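You operate a simulated robot arm through the tools that you are given. There is no shell and no other tool. Be economical: measure what you need, move in short steps, check, and stop when the job is done.

You are at the controls of a simulated two-armed robot. One attempt, no reset.

TASK
Open the kit drawer, put the yellow inflator from the inside of the kit drawer on the front of the line bench and shut the drawer again. Then put the adjustable spanner on the top of the low locker. Do these in the order given. Set down upright: yellow inflator.

Only the result counts: the job must be done as asked and must still hold three seconds after the hand-in. Knocking over, shifting, dropping, spilling or breaking anything else fails it.

THE ROBOT
Two 7-joint arms with two-finger parallel grippers on one trunk, on a base that drives. Base frame: it is fixed to the floor where the robot stands at the start and does not move with it; the origin is under the middle of the robot, x ahead of it, y to its left, z up. Units: mm, degrees, N and s.
The left shoulder is at the start at [50, 187, 1010], the right one opposite. With the tool pointing down near the work surface each hand reaches from about 100 to 640 mm from the robot's upright axis, wherever it stands, measured 20 degrees to its own side. Places, roughly: front of the line bench (12x54 cm) [140, 2660, 860]; kit drawer [600, 0, 700]; top of the low locker [-2700, 2700, 600]; yellow inflator (7x6x9 cm) [600, 100, 600]. Payload 3.43 kg a hand.
The TCP of each hand is the grasp point between the finger pads, 30 mm short of the fingertips. In the tool frame z runs along the fingers and y along their closing line. Largest opening 94 mm; finger width 28, thickness 10; the body of the gripper, 50 by 96 mm, starts 55 mm behind the TCP.
Orientation is that of the tool frame in the base frame, as a unit quaternion [x, y, z, w]. With the fingers straight down and closing along the base's y, the tool's x points along the base's -x, its y along +y and its z along -z.

THE INTERFACE
- The arms move only by the tool arm_command. It takes "left_rows", "right_rows" or both (then of equal length, played together; a hand with none holds still); each is a list of rows, each an object (a shift or turn left out is 0, a gripper value left out holds the last) with "delta_pos": the shift along the base's x, y, z in units of 25 mm (1.0 is 25 mm), a list of three; "turn": the turn, a rotation vector about the base's x, y, z in units of 5 degrees (1.0 is 5 degrees), a list of three; "hand": the gripper command, from -1 (fully open) to 1 (shut), values between in proportion. In form: [{"delta_pos": [dx, dy, dz], "turn": [ax, ay, az], "hand": hand}, ...]. A call has 1 to 20 rows; each row shifts and turns the commanded pose from where the row before left it. A call with a number of a shift or a turn outside -1 to 1 is refused whole. A row lasts 0.2 s, in which the tool goes at most 50 mm and 8.6 degrees; a call with a longer step from one row to the next is refused whole, and so is a gripper value outside its range. A pose out of reach is approached as far as the arm can. The call stops where the force on the tool passes 40 N (or 10 N more than at its start, if that is more) or the arm is blocked; 0.2 s more then pass. The fingers move at their own pace (about 153 mm/s each) and stop on an object; they squeeze with about 38 N. The grip force told is the motor's: it shows also when the fingers shut on nothing. Time passes only in rows, and 0.2 s behind the last, so rows that do not move let the fingers close. The reply holds the time, the measured pose of the TCP, the force on the tool along the base axes, the opening and the grip force, in the units named above and with some noise, with the torque about the TCP (base axes, N m) and any sound that the robot's microphone picked up.
- Cameras (640 x 400 px; columns grow to the right, rows downward): "scene" is now at [139.4, 21.1, 1162.1]; the picture's right is [0.26, -0.96, 0.00], its down [-0.65, -0.18, -0.74] and it looks along [0.72, 0.20, -0.67] (base axes); focal length 214 px, centre (320, 200). "left" rides on the left gripper at [76, -14, -102] in its tool frame; the picture's right is [0.18, 0.98, 0.00], its down [-0.75, 0.14, -0.64] and it looks along [-0.63, 0.12, 0.77] (tool axes); focal length 243 px, centre (320, 200). "right" rides on the right gripper at [76, 14, -102] in its tool frame; the picture's right is [-0.18, 0.98, 0.00], its down [-0.75, -0.14, -0.64] and it looks along [-0.63, -0.12, 0.77] (tool axes); focal length 243 px, centre (320, 200). There is no depth. A picture from a camera that has moved, and an enlarged one, comes with that camera's place and axes in the base frame and with its lens.
- get_image(camera): a new picture of that camera. The clock stands still meanwhile.
- raise_lower(by): slides the trunk up (or, below 0, down) by that many mm; the arms and the scene camera ride with it, the base frame stays. It gives what a move gives, with no picture.
- drive_base(legs): drives the robot by 1 to 6 legs, each [ahead, left, turn to the left] in mm, mm and degrees, along the robot's own axes; the way and the turn of a leg run together, so that a leg with both is an arc; at most 1500 mm and 180 degrees a leg. The arms and the cameras ride along, it lands a little off, and it stops where it bumps. It gives what a move gives.
- turn_head(pan, tilt): turns the head with the scene camera to pan (to the left, within 80 degrees either way) and tilt (down, from -29 to 69), counted from straight ahead of the robot. It gives what a move gives.
- zoom(camera, box): a new picture of the part [left, top, right, bottom] of that camera's present view, enlarged. The clock stands still meanwhile.
- sign_off(): hands the job in; it is judged then, once.

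Work in short steps. Places have to be worked out from the pictures, the camera data and where the tool is seen: move nearer, look again, correct. Check each grasp and each placing, and mend what went wrong. You have 165 turns and 138 pictures in all, those below and enlarged ones among them. Open the grippers and draw the arms clear of the work before you hand the job in, unless the task says otherwise; then end with one line.

The tools are called after "Request:" as a command line: name --argument value ..., lists and objects as JSON in quotes. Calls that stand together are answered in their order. arm_command: Moves the arms, as the interface text tells. Its arguments: {"type":"object","properties":{"left_rows":{"type":"array","items":{"type":"object","properties":{"delta_pos":{"type":"array","items":{"type":"number"}},"turn":{"type":"array","items":{"type":"number"}},"hand":{"type":"number"}}}},"right_rows":{"type":"array","items":{"type":"object","properties":{"delta_pos":{"type":"array","items":{"type":"number"}},"turn":{"type":"array","items":{"type":"number"}},"hand":{"type":"number"}}}}},"required":[]} The other tools are called the same way: raise_lower (by) slides the trunk up or down; drive_base (legs) drives the base; turn_head (pan, tilt) turns the head that bears the scene camera; get_image (camera) takes a picture; zoom (camera, box) takes an enlarged picture of a part of a camera's view; sign_off () hands the job in.

At the start:

```text
time: 0.0
left_ee_pos: [347.0, 205.6, 1142.9]
left_tool_rot: [-0.001, 1.0, -0.002, -0.001]
left_contact_force: [0.2, -0.5, 0.6]
left_ft_torque: [0.02, 0.01, -0.02]
left_finger_gap: 93.8
left_grip_force: 0.0
right_ee_pos: [455.8, -130.6, 1122.1]
right_tool_rot: [-0.001, 1.0, 0.001, 0.0]
right_contact_force: [-0.2, -0.3, -0.3]
right_ft_torque: [0.03, 0.01, 0.03]
right_finger_gap: 93.7
right_grip_force: 0.0
trunk travel left (down, up): [-225.0, 207.0]
robot x, y, heading: [-2.2, -1.1, 0.1]
head pan, tilt: [15.3, 42.1]
```

scene: 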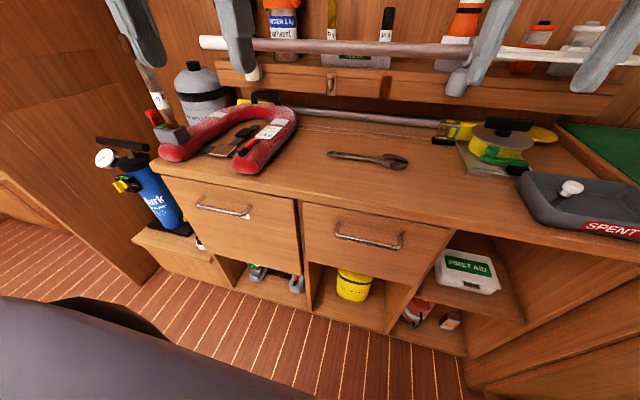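
right: 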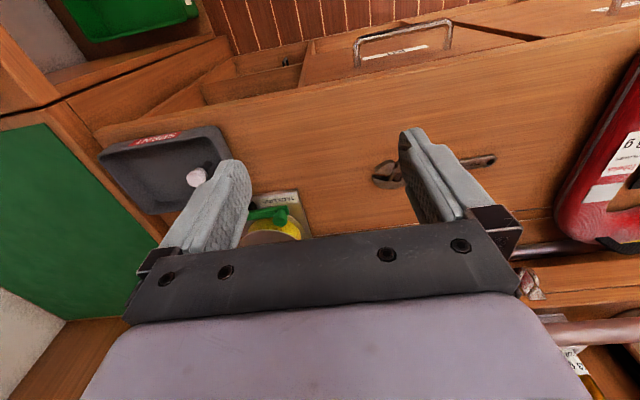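
left: 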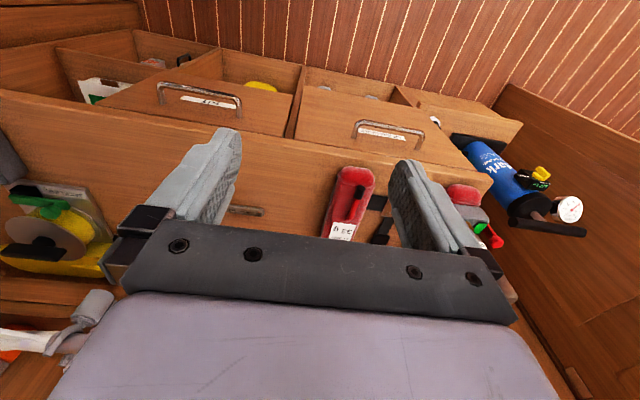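

I'll read the drawer labels first, to know which drawer is the kit drawer.

Request:
zoom --camera "left" --box '[130, 60, 450, 180]'

Request:
zoom --camera "scene" --box '[160, 120, 480, 320]'

```text
2.00 times, centred on (290, 120) of left
camera zoom: at [272.1, 189.9, 1245.3], right [-0.19, 0.98, 0.0], down [0.75, 0.14, 0.64], along [0.63, 0.12, -0.77], focal length 485 px, centre (380, 360)
```

zoom: 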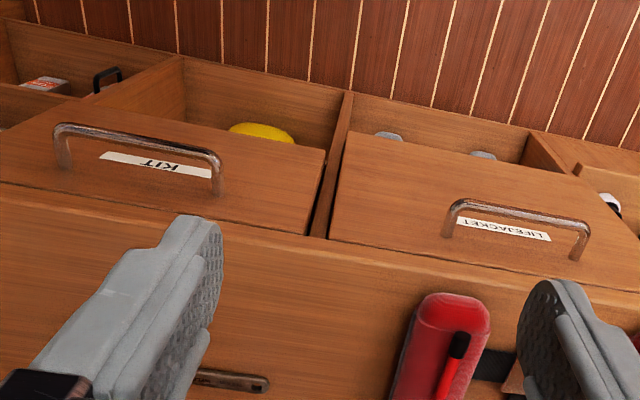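

```text
2.00 times, centred on (320, 220) of scene
camera zoom: at [139.4, 21.1, 1162.1], right [0.26, -0.96, 0.0], down [-0.65, -0.18, -0.74], along [0.72, 0.2, -0.67], focal length 429 px, centre (320, 160)
```

zoom: 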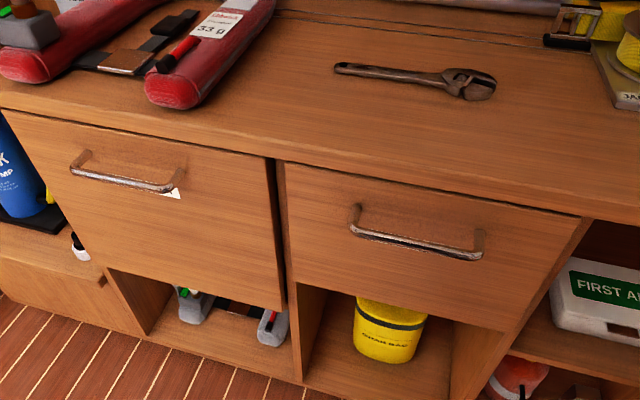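

Handle of the kit drawer triangulates to about (430, 4, 804), bar along y. Now I look around for the bench and locker before doing anything.

Request:
turn_head --pan 80 --tilt 20

Request:
get_image --camera "scene"

Request:
turn_head --pan -80 --tilt 30

Request:
get_image --camera "scene"

Request:
turn_head --pan 0 --tilt 60

Request:
get_image --camera "scene"

```text
time: 1.4
left_ee_pos: [347.7, 205.2, 1142.5]
left_tool_rot: [-0.001, 1.0, -0.001, 0.0]
left_contact_force: [0.4, 0.9, 0.0]
left_ft_torque: [0.02, -0.01, 0.03]
left_finger_gap: 93.9
left_grip_force: 0.1
right_ee_pos: [456.0, -129.7, 1121.7]
right_tool_rot: [0.0, 1.0, 0.001, -0.001]
right_contact_force: [-0.3, -0.1, -0.6]
right_ft_torque: [-0.03, -0.02, 0.0]
right_finger_gap: 93.8
right_grip_force: 0.0
trunk travel left (down, up): [-225.0, 207.0]
robot x, y, heading: [-1.1, 2.1, -0.1]
head pan, tilt: [80.0, 20.0]
```

```text
132 pictures are left
camera scene: at [75.0, 90.8, 1196.5], right [0.98, -0.17, 0.0], down [-0.06, -0.34, -0.94], along [0.16, 0.93, -0.34], focal length 214 px, centre (320, 200)
```

scene: 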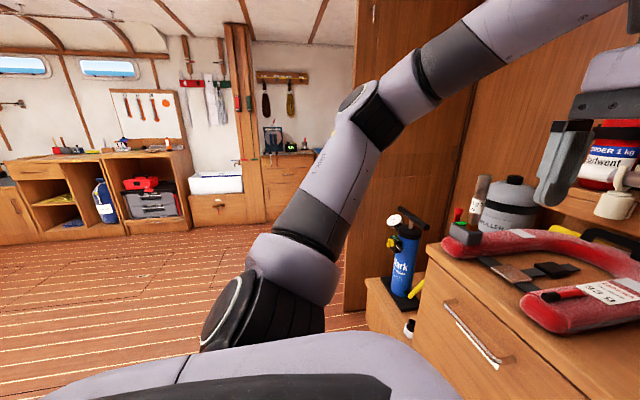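

```text
time: 3.8
left_ee_pos: [347.3, 204.6, 1142.7]
left_tool_rot: [-0.001, 1.0, 0.0, 0.0]
left_contact_force: [-0.1, 0.4, 0.3]
left_ft_torque: [-0.01, 0.01, 0.01]
left_finger_gap: 94.1
left_grip_force: 0.1
right_ee_pos: [455.7, -129.6, 1121.2]
right_tool_rot: [0.0, 1.0, 0.0, 0.0]
right_contact_force: [0.4, 0.3, 0.2]
right_ft_torque: [0.02, 0.0, -0.01]
right_finger_gap: 94.2
right_grip_force: 0.1
trunk travel left (down, up): [-225.0, 207.0]
robot x, y, heading: [3.2, -0.7, -0.0]
head pan, tilt: [-80.0, 30.0]
```

```text
131 pictures are left
camera scene: at [74.5, -90.0, 1180.5], right [-0.98, -0.17, 0.0], down [-0.09, 0.49, -0.87], along [0.15, -0.85, -0.5], focal length 214 px, centre (320, 200)
```

scene: 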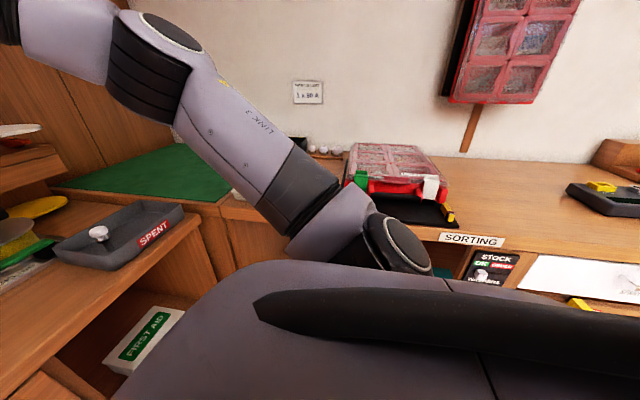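

```text
time: 5.3
left_ee_pos: [347.6, 204.3, 1142.0]
left_tool_rot: [-0.001, 1.0, 0.0, 0.0]
left_contact_force: [-0.3, 0.3, -0.9]
left_ft_torque: [0.03, -0.01, 0.01]
left_finger_gap: 94.1
left_grip_force: 0.1
right_ee_pos: [455.8, -129.8, 1122.0]
right_tool_rot: [0.0, 1.0, 0.0, 0.0]
right_contact_force: [-0.3, -0.8, 0.0]
right_ft_torque: [0.0, -0.01, 0.02]
right_finger_gap: 94.1
right_grip_force: 0.1
trunk travel left (down, up): [-225.0, 207.0]
robot x, y, heading: [-0.2, 4.8, -0.2]
head pan, tilt: [0.0, 60.0]
```

```text
130 pictures are left
camera scene: at [125.5, -0.9, 1138.4], right [0.0, -1.0, 0.0], down [-0.87, 0.0, -0.5], along [0.5, 0.0, -0.87], focal length 214 px, centre (320, 200)
```

scene: 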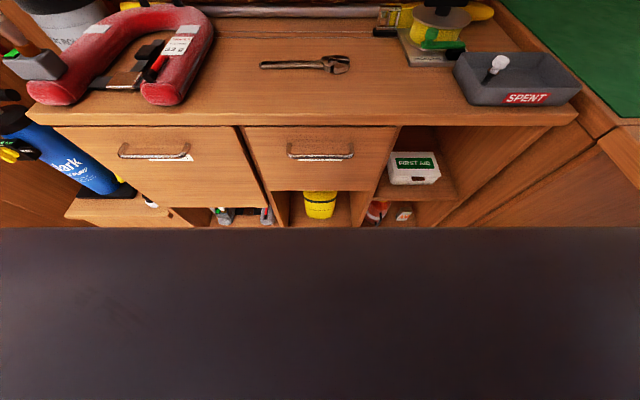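

Kit drawer is the middle one. I back off 300 mm to give the arm and the drawer room.

Request:
drive_base --legs '[[-300, 0, 0]]'

Request:
turn_head --pan 0 --tilt 45

Request:
get_image --camera "scene"

```text
time: 7.4
left_ee_pos: [50.3, 206.0, 1141.9]
left_tool_rot: [-0.002, 1.0, -0.001, 0.0]
left_contact_force: [-1.2, 0.1, 0.3]
left_ft_torque: [-0.01, 0.0, -0.03]
left_finger_gap: 93.9
left_grip_force: 0.1
right_ee_pos: [161.1, -129.4, 1122.0]
right_tool_rot: [-0.002, 1.0, 0.0, -0.001]
right_contact_force: [-0.5, -0.3, -0.1]
right_ft_torque: [0.03, -0.02, -0.02]
right_finger_gap: 94.2
right_grip_force: 0.1
trunk travel left (down, up): [-225.0, 207.0]
robot x, y, heading: [-295.1, -1.8, 0.0]
head pan, tilt: [0.0, 60.0]
```

```text
time: 8.1
left_ee_pos: [52.1, 206.4, 1142.5]
left_tool_rot: [-0.002, 1.0, 0.0, 0.0]
left_contact_force: [-0.1, 0.0, 0.2]
left_ft_torque: [0.01, 0.02, 0.02]
left_finger_gap: 94.1
left_grip_force: 0.0
right_ee_pos: [161.8, -129.3, 1121.4]
right_tool_rot: [-0.002, 1.0, 0.0, 0.0]
right_contact_force: [-0.3, -0.1, -0.3]
right_ft_torque: [0.0, -0.02, 0.03]
right_finger_gap: 94.2
right_grip_force: 0.1
trunk travel left (down, up): [-225.0, 207.0]
robot x, y, heading: [-295.1, -0.4, 0.2]
head pan, tilt: [0.0, 45.0]
```

```text
129 pictures are left
camera scene: at [-155.1, -0.9, 1157.8], right [0.0, -1.0, 0.0], down [-0.71, 0.0, -0.71], along [0.71, 0.0, -0.71], focal length 214 px, centre (320, 200)
```

scene: 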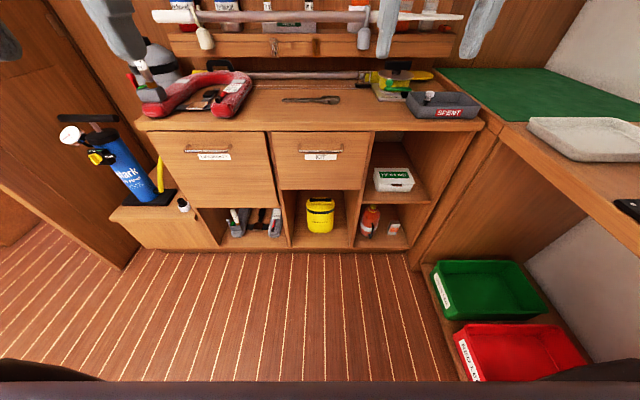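

Clear view. I reorient the right hand to point forward with the fingers closing vertically, standing off in front of the handle.

Request:
arm_command --right_rows '[{"delta_pos": [0.475, 0.344, -0.85], "turn": [0.9238, -0.9238, -0.9238], "hand": -1}, {"delta_pos": [0.475, 0.344, -0.85], "turn": [0.9238, -0.9238, -0.9238]}, {"delta_pos": [0.475, 0.344, -0.85], "turn": [0.9238, -0.9238, -0.9238]}, {"delta_pos": [0.475, 0.344, -0.85], "turn": [0.9238, -0.9238, -0.9238]}, {"delta_pos": [0.475, 0.344, -0.85], "turn": [0.9238, -0.9238, -0.9238]}, {"delta_pos": [0.475, 0.344, -0.85], "turn": [0.9238, -0.9238, -0.9238]}, {"delta_pos": [0.475, 0.344, -0.85], "turn": [0.9238, -0.9238, -0.9238]}, {"delta_pos": [0.475, 0.344, -0.85], "turn": [0.9238, -0.9238, -0.9238]}, {"delta_pos": [0.475, 0.344, -0.85], "turn": [0.9238, -0.9238, -0.9238]}, {"delta_pos": [0.475, 0.344, -0.85], "turn": [0.9238, -0.9238, -0.9238]}, {"delta_pos": [0.475, 0.344, -0.85], "turn": [0.9238, -0.9238, -0.9238]}, {"delta_pos": [0.475, 0.344, -0.85], "turn": [0.9238, -0.9238, -0.9238]}, {"delta_pos": [0.475, 0.344, -0.85], "turn": [0.9238, -0.9238, -0.9238]}, {"delta_pos": [0.475, 0.344, -0.85], "turn": [0.9238, -0.9238, -0.9238]}, {"delta_pos": [0.475, 0.344, -0.85], "turn": [0.9238, -0.9238, -0.9238]}]'

Request:
get_image --camera "right"

Request:
get_image --camera "scene"

```text
time: 11.3
left_ee_pos: [52.0, 206.1, 1142.6]
left_tool_rot: [-0.001, 1.0, -0.001, -0.001]
left_contact_force: [-0.4, -0.4, 0.1]
left_ft_torque: [0.0, 0.01, -0.03]
left_finger_gap: 94.1
left_grip_force: 0.1
right_ee_pos: [325.4, 18.2, 800.9]
right_tool_rot: [0.494, 0.529, 0.494, 0.482]
right_contact_force: [-0.1, 1.2, -0.6]
right_ft_torque: [-0.01, 0.02, 0.04]
right_finger_gap: 94.0
right_grip_force: 0.1
right hand out of reach, approached as far as the arm can: row 12, 15
trunk travel left (down, up): [-225.0, 207.0]
robot x, y, heading: [-294.8, -0.8, 0.0]
head pan, tilt: [0.0, 45.0]
```

```text
128 pictures are left
camera right: at [220.3, 89.1, 818.9], right [0.06, -0.16, 0.99], down [-0.61, -0.79, -0.09], along [0.79, -0.6, -0.14], focal length 243 px, centre (320, 200)
```

right: 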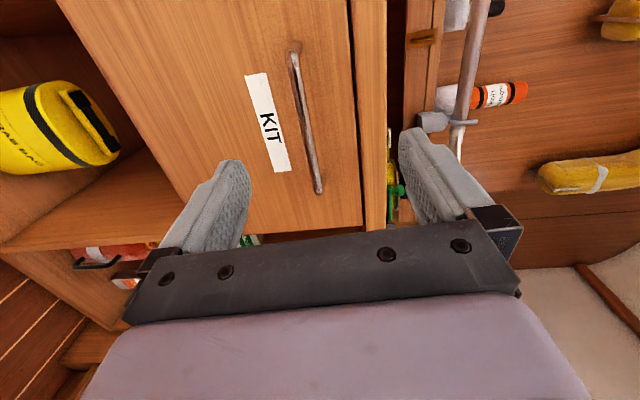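

```text
127 pictures are left
camera scene: at [-155.0, -0.8, 1158.0], right [0.0, -1.0, 0.0], down [-0.71, 0.0, -0.71], along [0.71, 0.0, -0.71], focal length 214 px, centre (320, 200)
```

scene: 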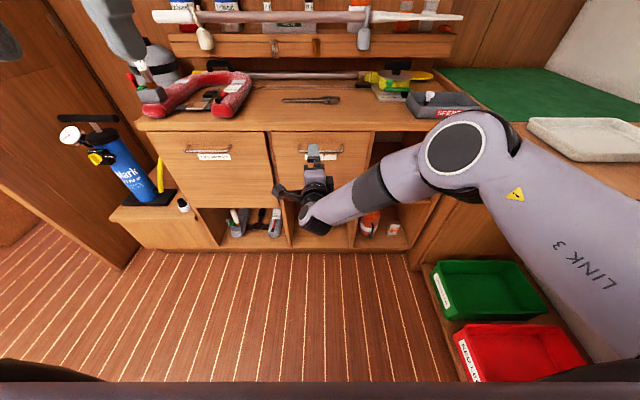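

The arm is near the end of its reach; handle now estimated at about (450, 5, 783). I drive 70 mm forward, then align the hand.

Request:
drive_base --legs '[[70, 0, 0]]'

Request:
arm_command --right_rows '[{"delta_pos": [0, -0.3, -0.3], "turn": [0, 0, 0]}, {"delta_pos": [0, -0.3, -0.3]}]'

Request:
get_image --camera "right"

Request:
zoom --camera "scene" --box '[240, 100, 400, 200]'

```text
time: 12.4
left_ee_pos: [121.7, 205.1, 1142.1]
left_tool_rot: [-0.002, 1.0, -0.001, 0.0]
left_contact_force: [-0.7, 0.6, 0.3]
left_ft_torque: [-0.01, 0.01, 0.01]
left_finger_gap: 94.0
left_grip_force: 0.1
right_ee_pos: [395.0, 18.0, 800.7]
right_tool_rot: [0.494, 0.531, 0.493, 0.481]
right_contact_force: [0.2, -0.8, 0.0]
right_ft_torque: [-0.01, -0.01, 0.0]
right_finger_gap: 93.7
right_grip_force: 0.0
trunk travel left (down, up): [-225.0, 207.0]
robot x, y, heading: [-225.9, 0.1, 0.3]
head pan, tilt: [0.0, 45.0]
```

```text
time: 13.0
left_ee_pos: [122.8, 206.2, 1142.5]
left_tool_rot: [-0.002, 1.0, -0.001, 0.0]
left_contact_force: [0.0, 0.4, -0.2]
left_ft_torque: [-0.03, -0.01, 0.0]
left_finger_gap: 93.9
left_grip_force: 0.1
right_ee_pos: [392.9, 12.5, 797.5]
right_tool_rot: [0.497, 0.531, 0.49, 0.481]
right_contact_force: [-0.2, 0.3, 0.0]
right_ft_torque: [0.01, 0.01, 0.0]
right_finger_gap: 94.0
right_grip_force: 0.1
right hand out of reach, approached as far as the arm can: row 1, 2
trunk travel left (down, up): [-225.0, 207.0]
robot x, y, heading: [-224.4, 0.3, 0.3]
head pan, tilt: [0.0, 45.0]
```

```text
126 pictures are left
camera right: at [289.0, 86.0, 815.7], right [0.06, -0.16, 0.99], down [-0.62, -0.78, -0.09], along [0.79, -0.6, -0.15], focal length 243 px, centre (320, 200)
```

right: 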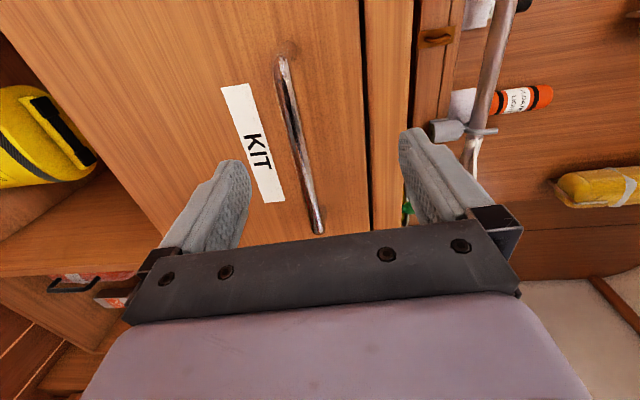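

```text
4.00 times, centred on (320, 150) of scene
camera zoom: at [-85.1, -0.8, 1157.9], right [0.0, -1.0, 0.0], down [-0.71, 0.0, -0.71], along [0.71, 0.0, -0.71], focal length 858 px, centre (320, 400)
```

zoom: 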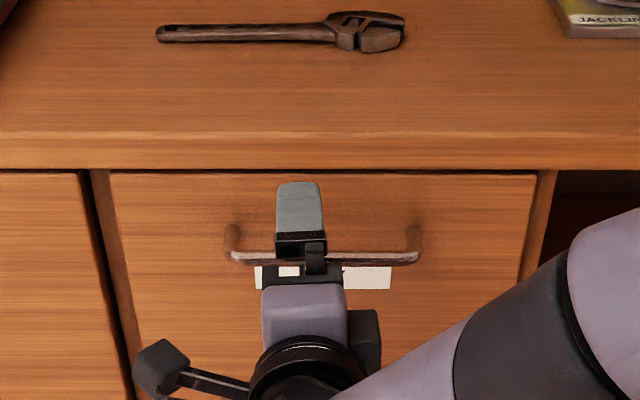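

Bar sits at about (448, z 778), face near x = 484. I lower the trunk 18 mm to centre the fingers on the bar and drive ahead 45 mm.

Request:
raise_lower --by -18

Request:
drive_base --legs '[[45, 0, 0]]'

Request:
get_image --camera "right"

```text
time: 13.6
left_ee_pos: [121.5, 206.5, 1124.8]
left_tool_rot: [-0.002, 1.0, 0.0, 0.0]
left_contact_force: [0.3, 0.6, 0.2]
left_ft_torque: [-0.01, -0.01, 0.0]
left_finger_gap: 93.8
left_grip_force: 0.0
right_ee_pos: [392.9, 12.7, 778.2]
right_tool_rot: [0.498, 0.531, 0.49, 0.48]
right_contact_force: [1.0, -0.2, 0.4]
right_ft_torque: [-0.01, 0.01, 0.0]
right_finger_gap: 94.0
right_grip_force: 0.2
trunk travel left (down, up): [-207.0, 225.0]
robot x, y, heading: [-223.0, -3.2, 0.0]
head pan, tilt: [0.0, 45.0]
```

```text
time: 14.5
left_ee_pos: [166.9, 206.1, 1123.8]
left_tool_rot: [-0.002, 1.0, -0.001, 0.0]
left_contact_force: [0.3, 0.3, 0.0]
left_ft_torque: [-0.01, -0.01, 0.02]
left_finger_gap: 94.1
left_grip_force: 0.1
right_ee_pos: [438.6, 13.8, 778.8]
right_tool_rot: [0.498, 0.531, 0.49, 0.481]
right_contact_force: [-0.3, 0.0, -0.2]
right_ft_torque: [-0.02, 0.01, -0.04]
right_finger_gap: 94.0
right_grip_force: 0.1
trunk travel left (down, up): [-207.0, 225.0]
robot x, y, heading: [-183.2, -0.8, 0.3]
head pan, tilt: [0.0, 45.0]
```

```text
124 pictures are left
camera right: at [333.8, 86.3, 797.5], right [0.06, -0.16, 0.99], down [-0.61, -0.78, -0.09], along [0.79, -0.6, -0.15], focal length 243 px, centre (320, 200)
```

right: 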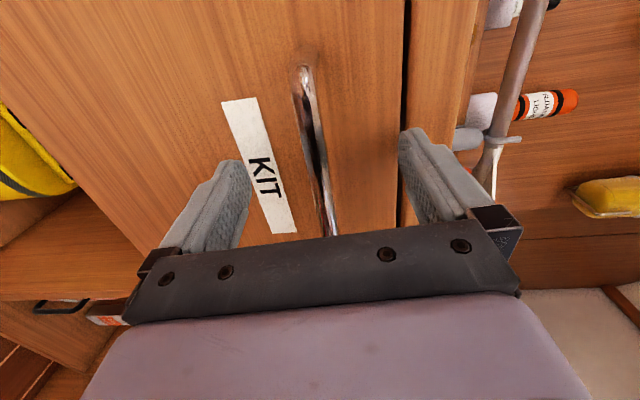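

The bar runs centrally between the fingers; I close on it.

Request:
arm_command --right_rows '[{"hand": 1}, {"hand": 1}, {"hand": 1}, {"hand": 1}]'

Request:
get_image --camera "right"

```text
time: 15.5
left_ee_pos: [166.2, 205.7, 1124.2]
left_tool_rot: [-0.002, 1.0, 0.001, 0.001]
left_contact_force: [0.4, -0.6, -0.5]
left_ft_torque: [0.0, 0.03, 0.01]
left_finger_gap: 93.9
left_grip_force: 0.1
right_ee_pos: [437.8, 13.5, 778.9]
right_tool_rot: [0.498, 0.53, 0.491, 0.48]
right_contact_force: [0.7, 0.0, 2.0]
right_ft_torque: [1.11, 0.0, -0.11]
right_finger_gap: 16.0
right_grip_force: 44.9
trunk travel left (down, up): [-207.0, 225.0]
robot x, y, heading: [-181.9, -0.7, -0.3]
head pan, tilt: [0.0, 45.0]
```

```text
123 pictures are left
camera right: at [333.7, 86.3, 798.2], right [0.06, -0.16, 0.98], down [-0.62, -0.78, -0.09], along [0.79, -0.6, -0.15], focal length 243 px, centre (320, 200)
```

right: 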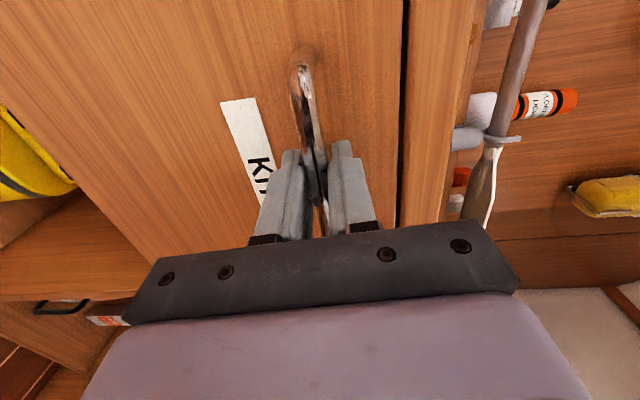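

The bar is held (gap 16 mm). I pull the drawer by driving backward 200 mm.

Request:
drive_base --legs '[[-200, 0, 0]]'

Request:
get_image --camera "scene"

```text
time: 17.1
left_ee_pos: [-32.6, 205.2, 1124.1]
left_tool_rot: [-0.003, 1.0, -0.001, 0.0]
left_contact_force: [0.0, 0.1, -0.9]
left_ft_torque: [-0.01, -0.02, 0.01]
left_finger_gap: 94.0
left_grip_force: 0.0
right_ee_pos: [238.6, 14.1, 778.4]
right_tool_rot: [0.496, 0.531, 0.491, 0.48]
right_contact_force: [-0.3, 3.1, 3.2]
right_ft_torque: [0.99, 0.01, 0.0]
right_finger_gap: 15.8
right_grip_force: 45.2
trunk travel left (down, up): [-207.0, 225.0]
robot x, y, heading: [-380.6, -2.5, 0.6]
head pan, tilt: [0.0, 45.0]
```

```text
122 pictures are left
camera scene: at [-239.8, -1.0, 1140.0], right [0.0, -1.0, 0.0], down [-0.71, 0.0, -0.71], along [0.71, 0.0, -0.71], focal length 214 px, centre (320, 200)
```

scene: 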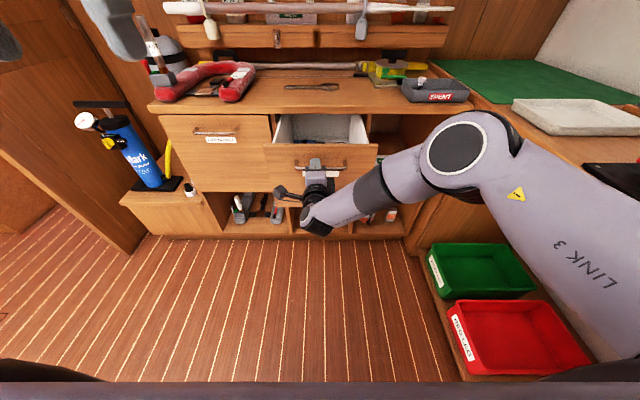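

Drawer is out 200 mm. I pull further to expose more of it.

Request:
drive_base --legs '[[-80, 0, 0]]'

Request:
zoom --camera "scene" --box '[240, 80, 400, 180]'

```text
time: 18.2
left_ee_pos: [-111.6, 206.0, 1124.2]
left_tool_rot: [-0.002, 1.0, 0.0, 0.0]
left_contact_force: [-0.9, 0.7, -0.7]
left_ft_torque: [0.01, 0.01, -0.02]
left_finger_gap: 93.7
left_grip_force: 0.1
right_ee_pos: [158.7, 13.7, 778.8]
right_tool_rot: [0.497, 0.531, 0.491, 0.479]
right_contact_force: [-1.0, 1.0, 1.0]
right_ft_torque: [1.06, 0.04, -0.28]
right_finger_gap: 15.7
right_grip_force: 45.2
trunk travel left (down, up): [-207.0, 225.0]
robot x, y, heading: [-457.0, 0.6, 0.1]
head pan, tilt: [0.0, 45.0]
```

```text
4.00 times, centred on (320, 130) of scene
camera zoom: at [-319.4, -1.4, 1139.9], right [0.0, -1.0, 0.0], down [-0.71, 0.0, -0.71], along [0.71, 0.0, -0.71], focal length 858 px, centre (320, 480)
```

zoom: 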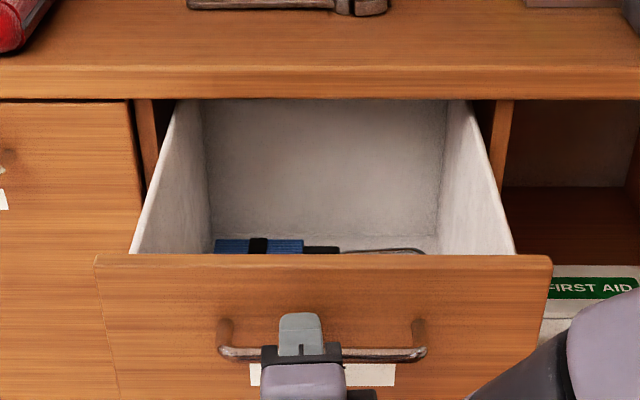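

Nearly the full depth is out; the blue item inside and the hidden front area need a view from above. I release the handle and back off.

Request:
arm_command --right_rows '[{"hand": -1}, {"hand": -1}, {"hand": -1}, {"hand": -1}]'

Request:
drive_base --legs '[[-80, 0, 0]]'

Request:
raise_lower --by 120

Request:
turn_head --pan 0 --tilt 50

Request:
get_image --camera "scene"

```text
time: 19.2
left_ee_pos: [-111.8, 205.1, 1123.2]
left_tool_rot: [-0.003, 1.0, -0.001, 0.0]
left_contact_force: [0.0, -0.8, 0.0]
left_ft_torque: [0.01, 0.03, 0.0]
left_finger_gap: 94.0
left_grip_force: 0.0
right_ee_pos: [159.2, 14.5, 779.3]
right_tool_rot: [0.496, 0.532, 0.491, 0.48]
right_contact_force: [1.0, 0.1, 0.1]
right_ft_torque: [-0.04, 0.0, 0.0]
right_finger_gap: 94.1
right_grip_force: 0.0
trunk travel left (down, up): [-207.0, 225.0]
robot x, y, heading: [-462.1, -2.5, -0.0]
head pan, tilt: [0.0, 45.0]
```

```text
time: 20.2
left_ee_pos: [-192.6, 205.8, 1122.8]
left_tool_rot: [-0.003, 1.0, 0.0, 0.0]
left_contact_force: [-0.1, -0.3, 0.0]
left_ft_torque: [0.0, 0.01, -0.01]
left_finger_gap: 94.0
left_grip_force: 0.1
right_ee_pos: [80.0, 14.4, 779.6]
right_tool_rot: [0.497, 0.532, 0.49, 0.48]
right_contact_force: [0.5, -0.1, 0.7]
right_ft_torque: [0.0, -0.02, -0.02]
right_finger_gap: 93.9
right_grip_force: 0.0
trunk travel left (down, up): [-207.0, 225.0]
robot x, y, heading: [-535.9, -6.5, 0.3]
head pan, tilt: [0.0, 45.0]
```

```text
time: 21.7
left_ee_pos: [-192.5, 205.2, 1244.1]
left_tool_rot: [-0.002, 1.0, -0.001, -0.001]
left_contact_force: [-0.1, -0.9, 0.6]
left_ft_torque: [0.0, 0.01, 0.0]
left_finger_gap: 94.0
left_grip_force: 0.1
right_ee_pos: [79.7, 13.8, 898.7]
right_tool_rot: [0.495, 0.532, 0.491, 0.48]
right_contact_force: [0.1, 0.5, -0.5]
right_ft_torque: [0.0, -0.01, 0.01]
right_finger_gap: 94.1
right_grip_force: 0.1
trunk travel left (down, up): [-327.0, 105.0]
robot x, y, heading: [-535.3, -0.9, 0.2]
head pan, tilt: [0.0, 45.0]
```

```text
time: 22.4
left_ee_pos: [-191.1, 205.5, 1244.8]
left_tool_rot: [-0.002, 1.0, 0.0, 0.0]
left_contact_force: [-0.2, 0.2, -0.8]
left_ft_torque: [0.0, 0.02, 0.0]
left_finger_gap: 93.8
left_grip_force: 0.1
right_ee_pos: [80.8, 14.3, 899.1]
right_tool_rot: [0.496, 0.532, 0.49, 0.48]
right_contact_force: [0.2, 0.0, -0.3]
right_ft_torque: [0.01, 0.01, -0.01]
right_finger_gap: 93.8
right_grip_force: 0.0
trunk travel left (down, up): [-327.0, 105.0]
robot x, y, heading: [-537.8, 1.1, 0.3]
head pan, tilt: [0.0, 50.0]
```

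```text
120 pictures are left
camera scene: at [-402.8, -1.7, 1253.0], right [0.0, -1.0, 0.0], down [-0.77, 0.0, -0.64], along [0.64, 0.0, -0.77], focal length 214 px, centre (320, 200)
```

scene: 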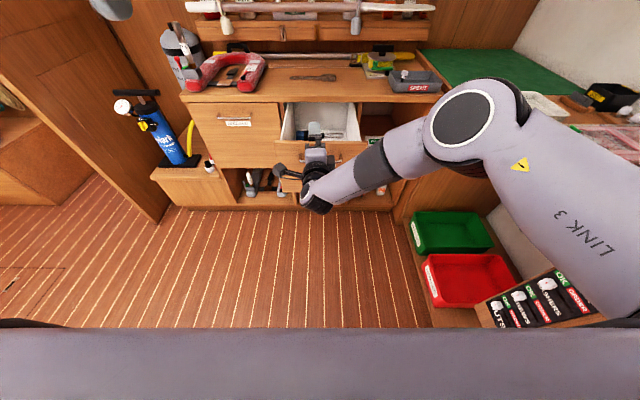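

I fold the right hand back to its start-like downward posture, well away from the drawer.

Request:
arm_command --right_rows '[{"delta_pos": [-0.43, -0.385, 0.86], "turn": [-0.9238, 0.9238, 0.9238]}, {"delta_pos": [-0.43, -0.385, 0.86], "turn": [-0.9238, 0.9238, 0.9238]}, {"delta_pos": [-0.43, -0.385, 0.86], "turn": [-0.9238, 0.9238, 0.9238]}, {"delta_pos": [-0.43, -0.385, 0.86], "turn": [-0.9238, 0.9238, 0.9238]}, {"delta_pos": [-0.43, -0.385, 0.86], "turn": [-0.9238, 0.9238, 0.9238]}, {"delta_pos": [-0.43, -0.385, 0.86], "turn": [-0.9238, 0.9238, 0.9238]}, {"delta_pos": [-0.43, -0.385, 0.86], "turn": [-0.9238, 0.9238, 0.9238]}, {"delta_pos": [-0.43, -0.385, 0.86], "turn": [-0.9238, 0.9238, 0.9238]}, {"delta_pos": [-0.43, -0.385, 0.86], "turn": [-0.9238, 0.9238, 0.9238]}, {"delta_pos": [-0.43, -0.385, 0.86], "turn": [-0.9238, 0.9238, 0.9238]}, {"delta_pos": [-0.43, -0.385, 0.86], "turn": [-0.9238, 0.9238, 0.9238]}, {"delta_pos": [-0.43, -0.385, 0.86], "turn": [-0.9238, 0.9238, 0.9238]}, {"delta_pos": [-0.43, -0.385, 0.86], "turn": [-0.9238, 0.9238, 0.9238]}, {"delta_pos": [-0.43, -0.385, 0.86], "turn": [-0.9238, 0.9238, 0.9238]}, {"delta_pos": [-0.43, -0.385, 0.86], "turn": [-0.9238, 0.9238, 0.9238]}]'

Request:
zoom --camera "scene" --box '[240, 60, 400, 160]'

```text
time: 25.6
left_ee_pos: [-193.0, 206.7, 1242.9]
left_tool_rot: [-0.003, 1.0, -0.001, 0.0]
left_contact_force: [-0.2, -0.5, -0.2]
left_ft_torque: [0.0, 0.0, 0.02]
left_finger_gap: 94.1
left_grip_force: 0.1
right_ee_pos: [-81.5, -130.5, 1224.0]
right_tool_rot: [-0.013, 0.999, -0.03, -0.025]
right_contact_force: [-0.1, -0.4, 0.2]
right_ft_torque: [0.01, -0.02, -0.01]
right_finger_gap: 94.2
right_grip_force: 0.1
trunk travel left (down, up): [-327.0, 105.0]
robot x, y, heading: [-538.7, -1.7, -0.0]
head pan, tilt: [0.0, 50.0]
```

```text
4.00 times, centred on (320, 110) of scene
camera zoom: at [-403.8, -1.1, 1253.1], right [0.0, -1.0, 0.0], down [-0.77, 0.0, -0.64], along [0.64, 0.0, -0.77], focal length 858 px, centre (320, 560)
```

zoom: 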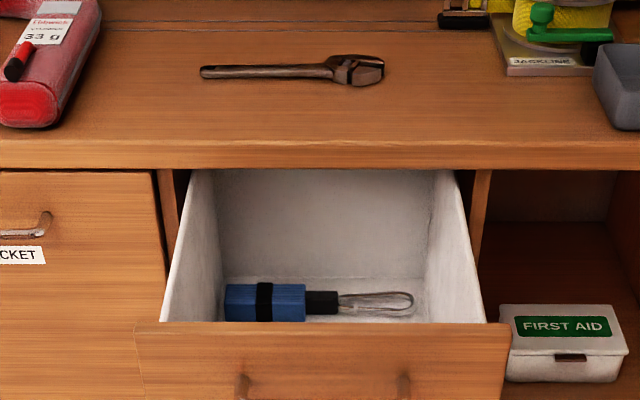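

Only a blue tool is visible; the inflator must be near the drawer's front. I drive in 200 mm for a steeper view.

Request:
drive_base --legs '[[220, 0, 0]]'

Request:
turn_head --pan 0 --tilt 55

Request:
get_image --camera "scene"

Request:
get_image --camera "left"

```text
time: 27.3
left_ee_pos: [27.5, 204.5, 1244.5]
left_tool_rot: [-0.002, 1.0, -0.001, 0.0]
left_contact_force: [-0.6, 0.2, -0.4]
left_ft_torque: [0.0, 0.03, 0.01]
left_finger_gap: 94.1
left_grip_force: 0.0
right_ee_pos: [137.1, -130.8, 1220.8]
right_tool_rot: [-0.01, 0.999, -0.028, -0.024]
right_contact_force: [0.4, -0.4, 0.0]
right_ft_torque: [0.02, 0.02, -0.01]
right_finger_gap: 93.8
right_grip_force: 0.1
trunk travel left (down, up): [-327.0, 105.0]
robot x, y, heading: [-320.5, 0.1, 0.3]
head pan, tilt: [0.0, 50.0]
```

```text
time: 27.9
left_ee_pos: [25.6, 205.7, 1244.5]
left_tool_rot: [-0.002, 1.0, -0.001, 0.0]
left_contact_force: [0.7, -0.6, 0.5]
left_ft_torque: [0.01, -0.03, 0.01]
left_finger_gap: 94.0
left_grip_force: 0.0
right_ee_pos: [135.4, -131.1, 1222.7]
right_tool_rot: [-0.01, 0.999, -0.028, -0.023]
right_contact_force: [-1.0, -0.2, -0.2]
right_ft_torque: [0.02, 0.02, 0.03]
right_finger_gap: 93.9
right_grip_force: 0.1
trunk travel left (down, up): [-327.0, 105.0]
robot x, y, heading: [-321.0, -0.2, -0.0]
head pan, tilt: [0.0, 55.0]
```

```text
118 pictures are left
camera scene: at [-190.1, -1.3, 1246.5], right [0.0, -1.0, 0.0], down [-0.82, 0.0, -0.57], along [0.57, 0.0, -0.82], focal length 214 px, centre (320, 200)
```

scene: 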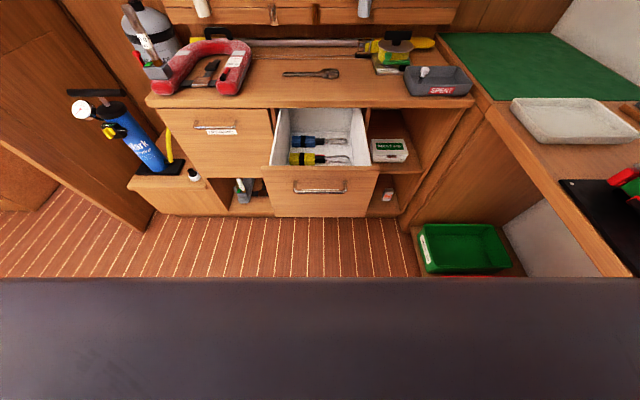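

```text
117 pictures are left
camera left: at [-49.2, 189.9, 1347.3], right [-0.19, 0.98, 0.0], down [0.75, 0.14, 0.64], along [0.63, 0.12, -0.77], focal length 243 px, centre (320, 200)
```

left: 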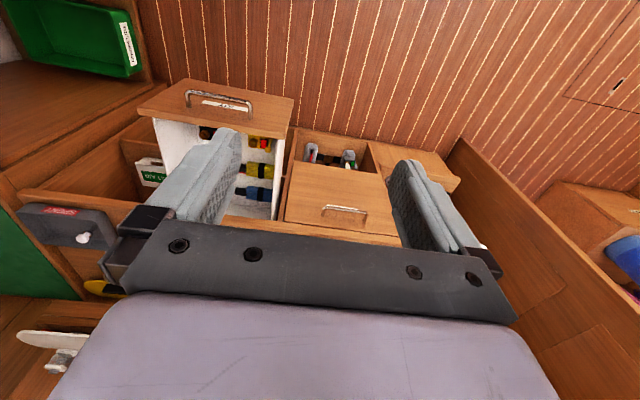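

Request:
zoom --camera "left" --box '[140, 80, 300, 230]'

Request:
zoom --camera "scene" --box '[260, 90, 390, 220]'

```text
2.67 times, centred on (220, 155) of left
camera zoom: at [-49.2, 189.9, 1347.3], right [-0.19, 0.98, 0.0], down [0.75, 0.14, 0.64], along [0.63, 0.12, -0.77], focal length 647 px, centre (587, 320)
```

zoom: 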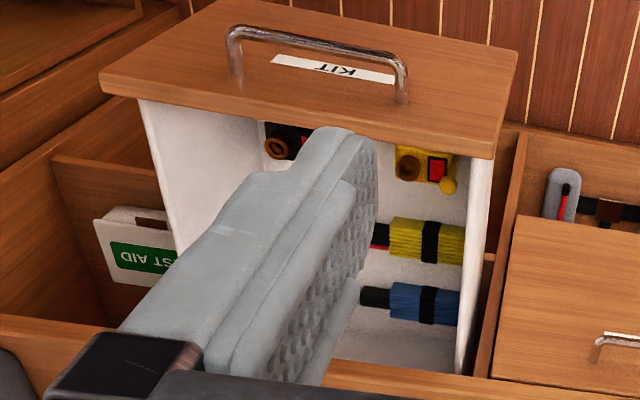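

```text
3.08 times, centred on (325, 155) of scene
camera zoom: at [-190.1, -1.3, 1246.5], right [0.0, -1.0, 0.0], down [-0.82, 0.0, -0.57], along [0.57, 0.0, -0.82], focal length 660 px, centre (305, 338)
```

zoom: 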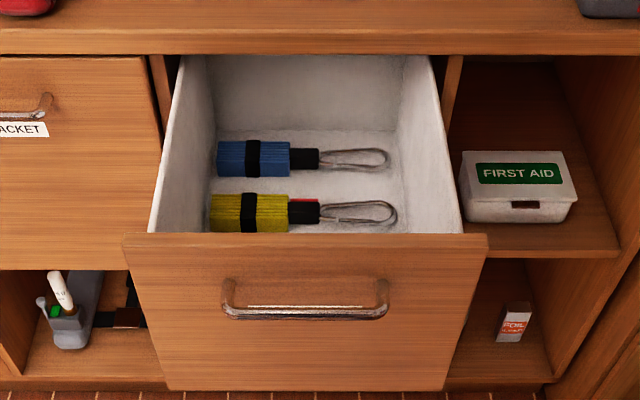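

The yellow inflator (with a red label) stands at the drawer's front left, about (275, 85). A dark one is beside it, to the right. I move in and bring the left hand above it.

Request:
drive_base --legs '[[80, 0, 0]]'

Request:
arm_command --left_rows '[{"delta_pos": [0.6, -0.4, -0.9]}, {"delta_pos": [0.6, -0.4, -0.9]}, {"delta_pos": [0.6, -0.4, -0.9]}, {"delta_pos": [0.6, -0.4, -0.9]}, {"delta_pos": [0.6, -0.4, -0.9]}, {"delta_pos": [0.6, -0.4, -0.9]}, {"delta_pos": [0.6, -0.4, -0.9]}, {"delta_pos": [0.6, -0.4, -0.9]}, {"delta_pos": [0.6, -0.4, -0.9]}, {"delta_pos": [0.6, -0.4, -0.9]}]'

Request:
get_image --camera "left"

Request:
get_image --camera "scene"

```text
time: 29.0
left_ee_pos: [107.9, 206.5, 1245.4]
left_tool_rot: [-0.002, 1.0, -0.001, -0.001]
left_contact_force: [0.7, -0.4, -0.4]
left_ft_torque: [0.01, 0.03, 0.0]
left_finger_gap: 93.7
left_grip_force: 0.0
right_ee_pos: [216.3, -130.1, 1222.3]
right_tool_rot: [-0.011, 0.999, -0.028, -0.024]
right_contact_force: [0.1, 1.1, 0.6]
right_ft_torque: [-0.01, 0.02, -0.02]
right_finger_gap: 93.9
right_grip_force: 0.1
trunk travel left (down, up): [-327.0, 105.0]
robot x, y, heading: [-243.0, -0.4, 0.1]
head pan, tilt: [0.0, 55.0]
```

```text
time: 31.2
left_ee_pos: [257.2, 105.8, 1018.8]
left_tool_rot: [-0.003, 1.0, -0.002, 0.0]
left_contact_force: [-0.4, -0.5, -0.1]
left_ft_torque: [0.02, 0.01, -0.04]
left_finger_gap: 94.0
left_grip_force: 0.1
right_ee_pos: [217.4, -130.7, 1221.7]
right_tool_rot: [-0.01, 0.999, -0.028, -0.023]
right_contact_force: [-0.4, 0.1, 0.0]
right_ft_torque: [0.02, 0.0, -0.02]
right_finger_gap: 94.1
right_grip_force: 0.0
trunk travel left (down, up): [-327.0, 105.0]
robot x, y, heading: [-240.2, 0.0, 0.2]
head pan, tilt: [0.0, 55.0]
```

```text
114 pictures are left
camera left: at [181.0, 90.3, 1121.6], right [-0.19, 0.98, 0.0], down [0.75, 0.15, 0.64], along [0.63, 0.12, -0.77], focal length 243 px, centre (320, 200)
```

left: 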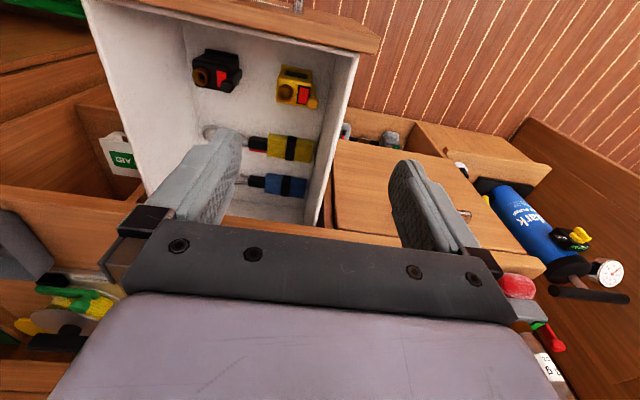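

```text
113 pictures are left
camera scene: at [-110.1, -1.2, 1246.5], right [0.0, -1.0, 0.0], down [-0.82, 0.0, -0.57], along [0.57, 0.0, -0.82], focal length 214 px, centre (320, 200)
```

scene: 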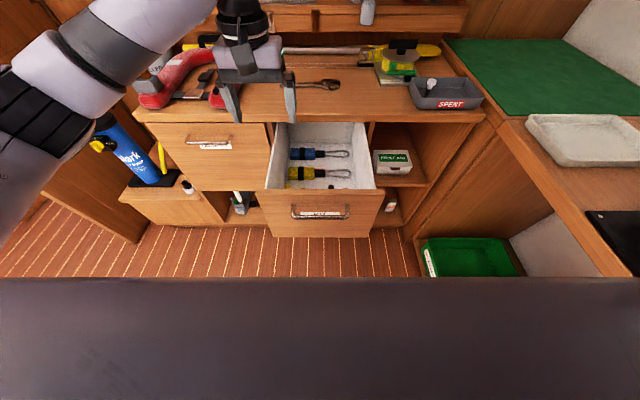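

Request:
zoom --camera "left" --box '[170, 20, 350, 140]'

```text
3.33 times, centred on (260, 80) of left
camera zoom: at [181.0, 90.3, 1121.6], right [-0.19, 0.98, 0.0], down [0.75, 0.15, 0.64], along [0.63, 0.12, -0.77], focal length 809 px, centre (520, 600)
```

zoom: 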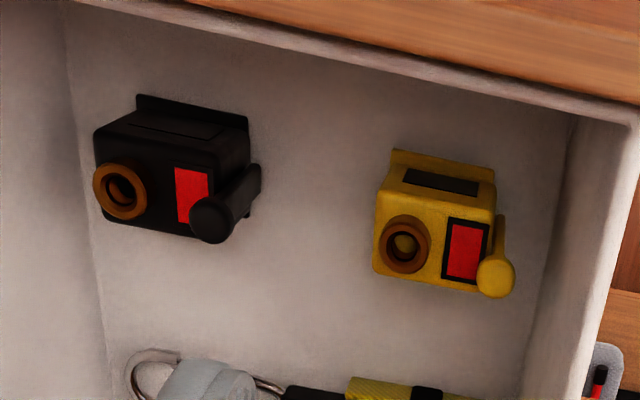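

I want a closer look at how the inflator stands; I lower and advance the left hand.

Request:
arm_command --left_rows '[{"delta_pos": [0.6, -0.3, -0.9]}, {"delta_pos": [0.6, -0.3, -0.9]}, {"delta_pos": [0.6, -0.3, -0.9]}, {"delta_pos": [0.6, -0.3, -0.9]}]'

Request:
get_image --camera "left"

Request:
turn_head --pan 0 --tilt 64

Request:
zoom --camera "scene" --box '[250, 70, 400, 170]'

```text
time: 32.2
left_ee_pos: [315.4, 77.2, 929.2]
left_tool_rot: [-0.002, 1.0, 0.0, 0.0]
left_contact_force: [-0.7, -0.2, 0.4]
left_ft_torque: [0.0, -0.02, 0.01]
left_finger_gap: 94.3
left_grip_force: 0.1
right_ee_pos: [216.3, -130.4, 1223.9]
right_tool_rot: [-0.011, 0.999, -0.028, -0.023]
right_contact_force: [0.4, 0.5, -0.3]
right_ft_torque: [0.0, 0.01, 0.05]
right_finger_gap: 93.8
right_grip_force: 0.1
trunk travel left (down, up): [-327.0, 105.0]
robot x, y, heading: [-242.4, -0.7, 0.0]
head pan, tilt: [0.0, 55.0]
```

```text
111 pictures are left
camera left: at [240.8, 61.2, 1032.4], right [-0.19, 0.98, 0.0], down [0.75, 0.14, 0.64], along [0.63, 0.12, -0.77], focal length 243 px, centre (320, 200)
```

left: 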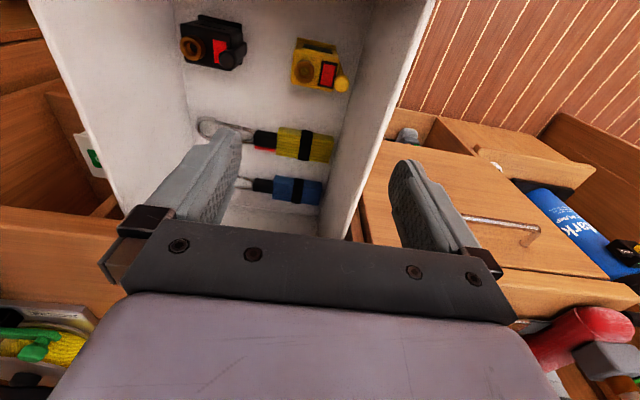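

```text
time: 32.9
left_ee_pos: [315.7, 75.9, 929.8]
left_tool_rot: [-0.001, 1.0, -0.001, 0.0]
left_contact_force: [0.4, 0.1, 1.0]
left_ft_torque: [0.01, 0.0, 0.0]
left_finger_gap: 94.0
left_grip_force: 0.1
right_ee_pos: [216.6, -129.8, 1221.5]
right_tool_rot: [-0.011, 0.999, -0.028, -0.023]
right_contact_force: [0.1, 0.0, -0.8]
right_ft_torque: [0.0, 0.01, -0.01]
right_finger_gap: 94.0
right_grip_force: 0.1
trunk travel left (down, up): [-327.0, 105.0]
robot x, y, heading: [-241.3, 1.5, 0.0]
head pan, tilt: [0.0, 64.0]
```

```text
4.00 times, centred on (325, 120) of scene
camera zoom: at [-120.5, -1.1, 1236.0], right [0.0, -1.0, 0.0], down [-0.9, 0.0, -0.44], along [0.44, 0.0, -0.9], focal length 858 px, centre (300, 520)
```

zoom: 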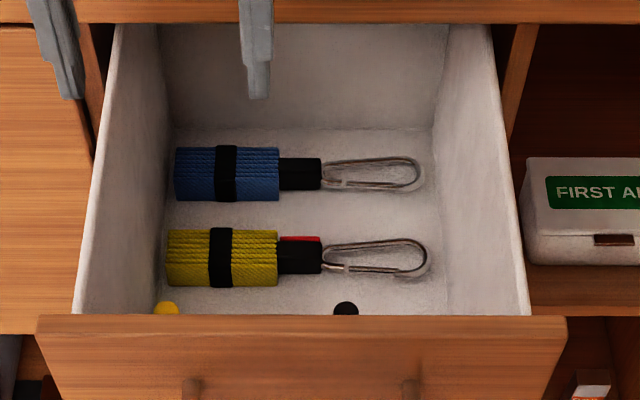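

Request:
zoom --camera "left" --box '[160, 0, 400, 120]'

```text
2.67 times, centred on (280, 60) of left
camera zoom: at [240.4, 61.2, 1032.8], right [-0.19, 0.98, 0.0], down [0.75, 0.14, 0.64], along [0.63, 0.12, -0.77], focal length 647 px, centre (427, 573)
```

zoom: 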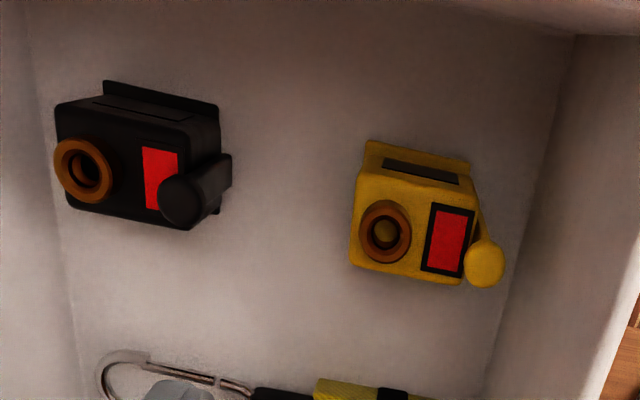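

The inflator stands on its foot plate with ring and red label on top, so it's already upright. Its flat sides face ±x, so I rotate the left hand 90° to close along x, with the camera on the inner side.

Request:
arm_command --left_rows '[{"turn": [0, 0, 1]}, {"turn": [0, 0, 1]}, {"turn": [0, 0, 1]}, {"turn": [0, 0, 1]}, {"turn": [0, 0, 1]}, {"turn": [0, 0, 1]}, {"turn": [0, 0, 1]}, {"turn": [0, 0, 1]}, {"turn": [0, 0, 1]}, {"turn": [0, 0, 1]}, {"turn": [0, 0, 1]}, {"turn": [0, 0, 1]}, {"turn": [0, 0, 1]}, {"turn": [0, 0, 1]}, {"turn": [0, 0, 1]}, {"turn": [0, 0, 1]}, {"turn": [0, 0, 1]}, {"turn": [0, 0, 1]}]'

Request:
get_image --camera "left"

```text
time: 36.7
left_ee_pos: [315.3, 76.7, 929.4]
left_tool_rot: [0.709, -0.705, 0.0, 0.0]
left_contact_force: [0.3, 0.4, -0.3]
left_ft_torque: [0.0, 0.01, -0.02]
left_finger_gap: 94.1
left_grip_force: 0.1
right_ee_pos: [215.8, -129.5, 1220.6]
right_tool_rot: [-0.011, 0.999, -0.029, -0.023]
right_contact_force: [-0.9, -0.4, -0.5]
right_ft_torque: [-0.03, -0.01, 0.02]
right_finger_gap: 93.6
right_grip_force: 0.0
trunk travel left (down, up): [-327.0, 105.0]
robot x, y, heading: [-238.6, -1.9, 0.2]
head pan, tilt: [0.0, 64.0]
```

```text
108 pictures are left
camera left: at [331.5, -1.2, 1032.4], right [-0.98, -0.19, 0.0], down [-0.15, 0.75, 0.64], along [-0.12, 0.63, -0.77], focal length 243 px, centre (320, 200)
```

left: 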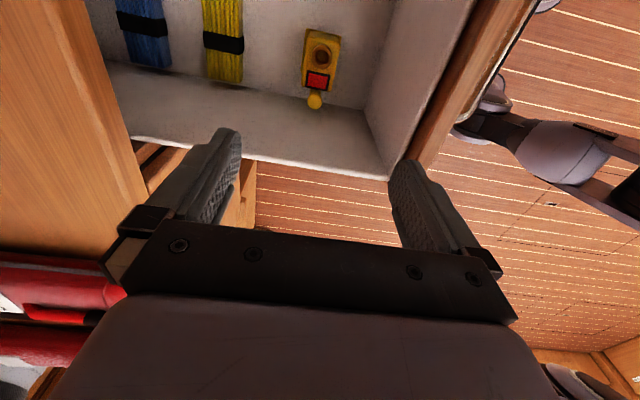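

Request:
zoom --camera "left" --box '[260, 0, 400, 120]'

```text
3.33 times, centred on (330, 60) of left
camera zoom: at [331.5, -1.2, 1032.4], right [-0.98, -0.19, 0.0], down [-0.15, 0.75, 0.64], along [-0.12, 0.63, -0.77], focal length 809 px, centre (287, 667)
```

zoom: 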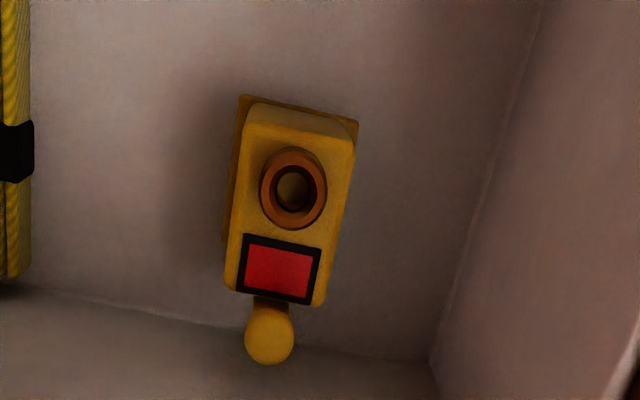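

Triangulation is consistent: ring at (320, 56, 679), body centre about (319, 65), top about 668, floor about 590. Sides are clear for fully open fingers, so I descend most of the way and check.

Request:
arm_command --left_rows '[{"delta_pos": [0.16, -0.48, 0]}, {"delta_pos": [0, 0, -0.9]}, {"delta_pos": [0, 0, -0.9]}, {"delta_pos": [0, 0, -0.9]}, {"delta_pos": [0, 0, -0.9]}, {"delta_pos": [0, 0, -0.9]}, {"delta_pos": [0, 0, -0.9]}, {"delta_pos": [0, 0, -0.9]}, {"delta_pos": [0, 0, -0.9]}]'

Request:
get_image --camera "left"

Request:
get_image --camera "scene"

```text
time: 38.7
left_ee_pos: [318.9, 64.3, 748.8]
left_tool_rot: [0.708, -0.706, 0.001, -0.001]
left_contact_force: [0.5, 0.0, -0.3]
left_ft_torque: [-0.02, 0.01, -0.03]
left_finger_gap: 94.0
left_grip_force: 0.0
right_ee_pos: [216.2, -129.5, 1221.5]
right_tool_rot: [-0.012, 0.999, -0.028, -0.023]
right_contact_force: [0.3, -0.9, 1.0]
right_ft_torque: [0.02, -0.02, -0.02]
right_finger_gap: 93.8
right_grip_force: 0.0
trunk travel left (down, up): [-327.0, 105.0]
robot x, y, heading: [-238.3, -1.8, -0.2]
head pan, tilt: [0.0, 64.0]
```

```text
106 pictures are left
camera left: at [335.1, -13.0, 851.5], right [-0.98, -0.19, 0.0], down [-0.14, 0.75, 0.64], along [-0.12, 0.63, -0.77], focal length 243 px, centre (320, 200)
```

left: 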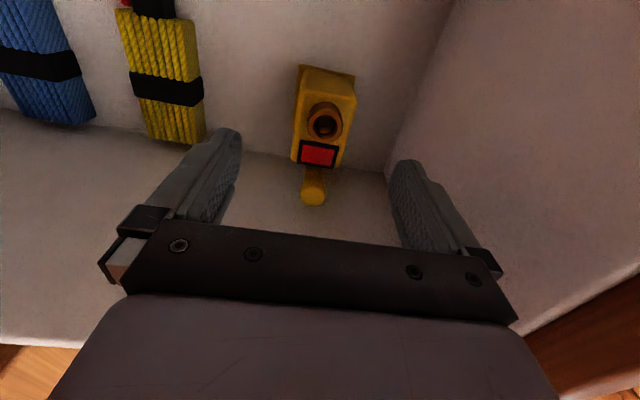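

```text
105 pictures are left
camera scene: at [-120.4, -1.1, 1235.9], right [0.0, -1.0, 0.0], down [-0.9, 0.0, -0.44], along [0.44, 0.0, -0.9], focal length 214 px, centre (320, 200)
```

scene: 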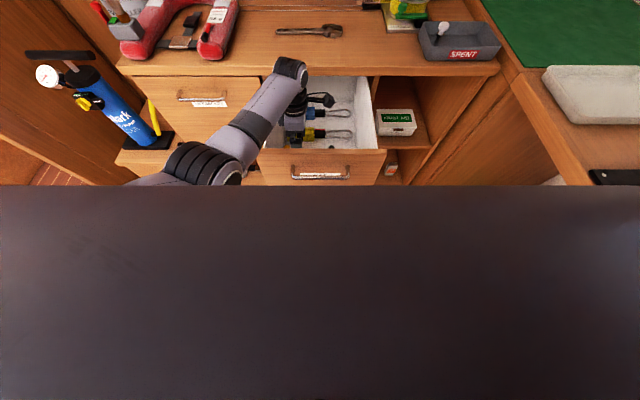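

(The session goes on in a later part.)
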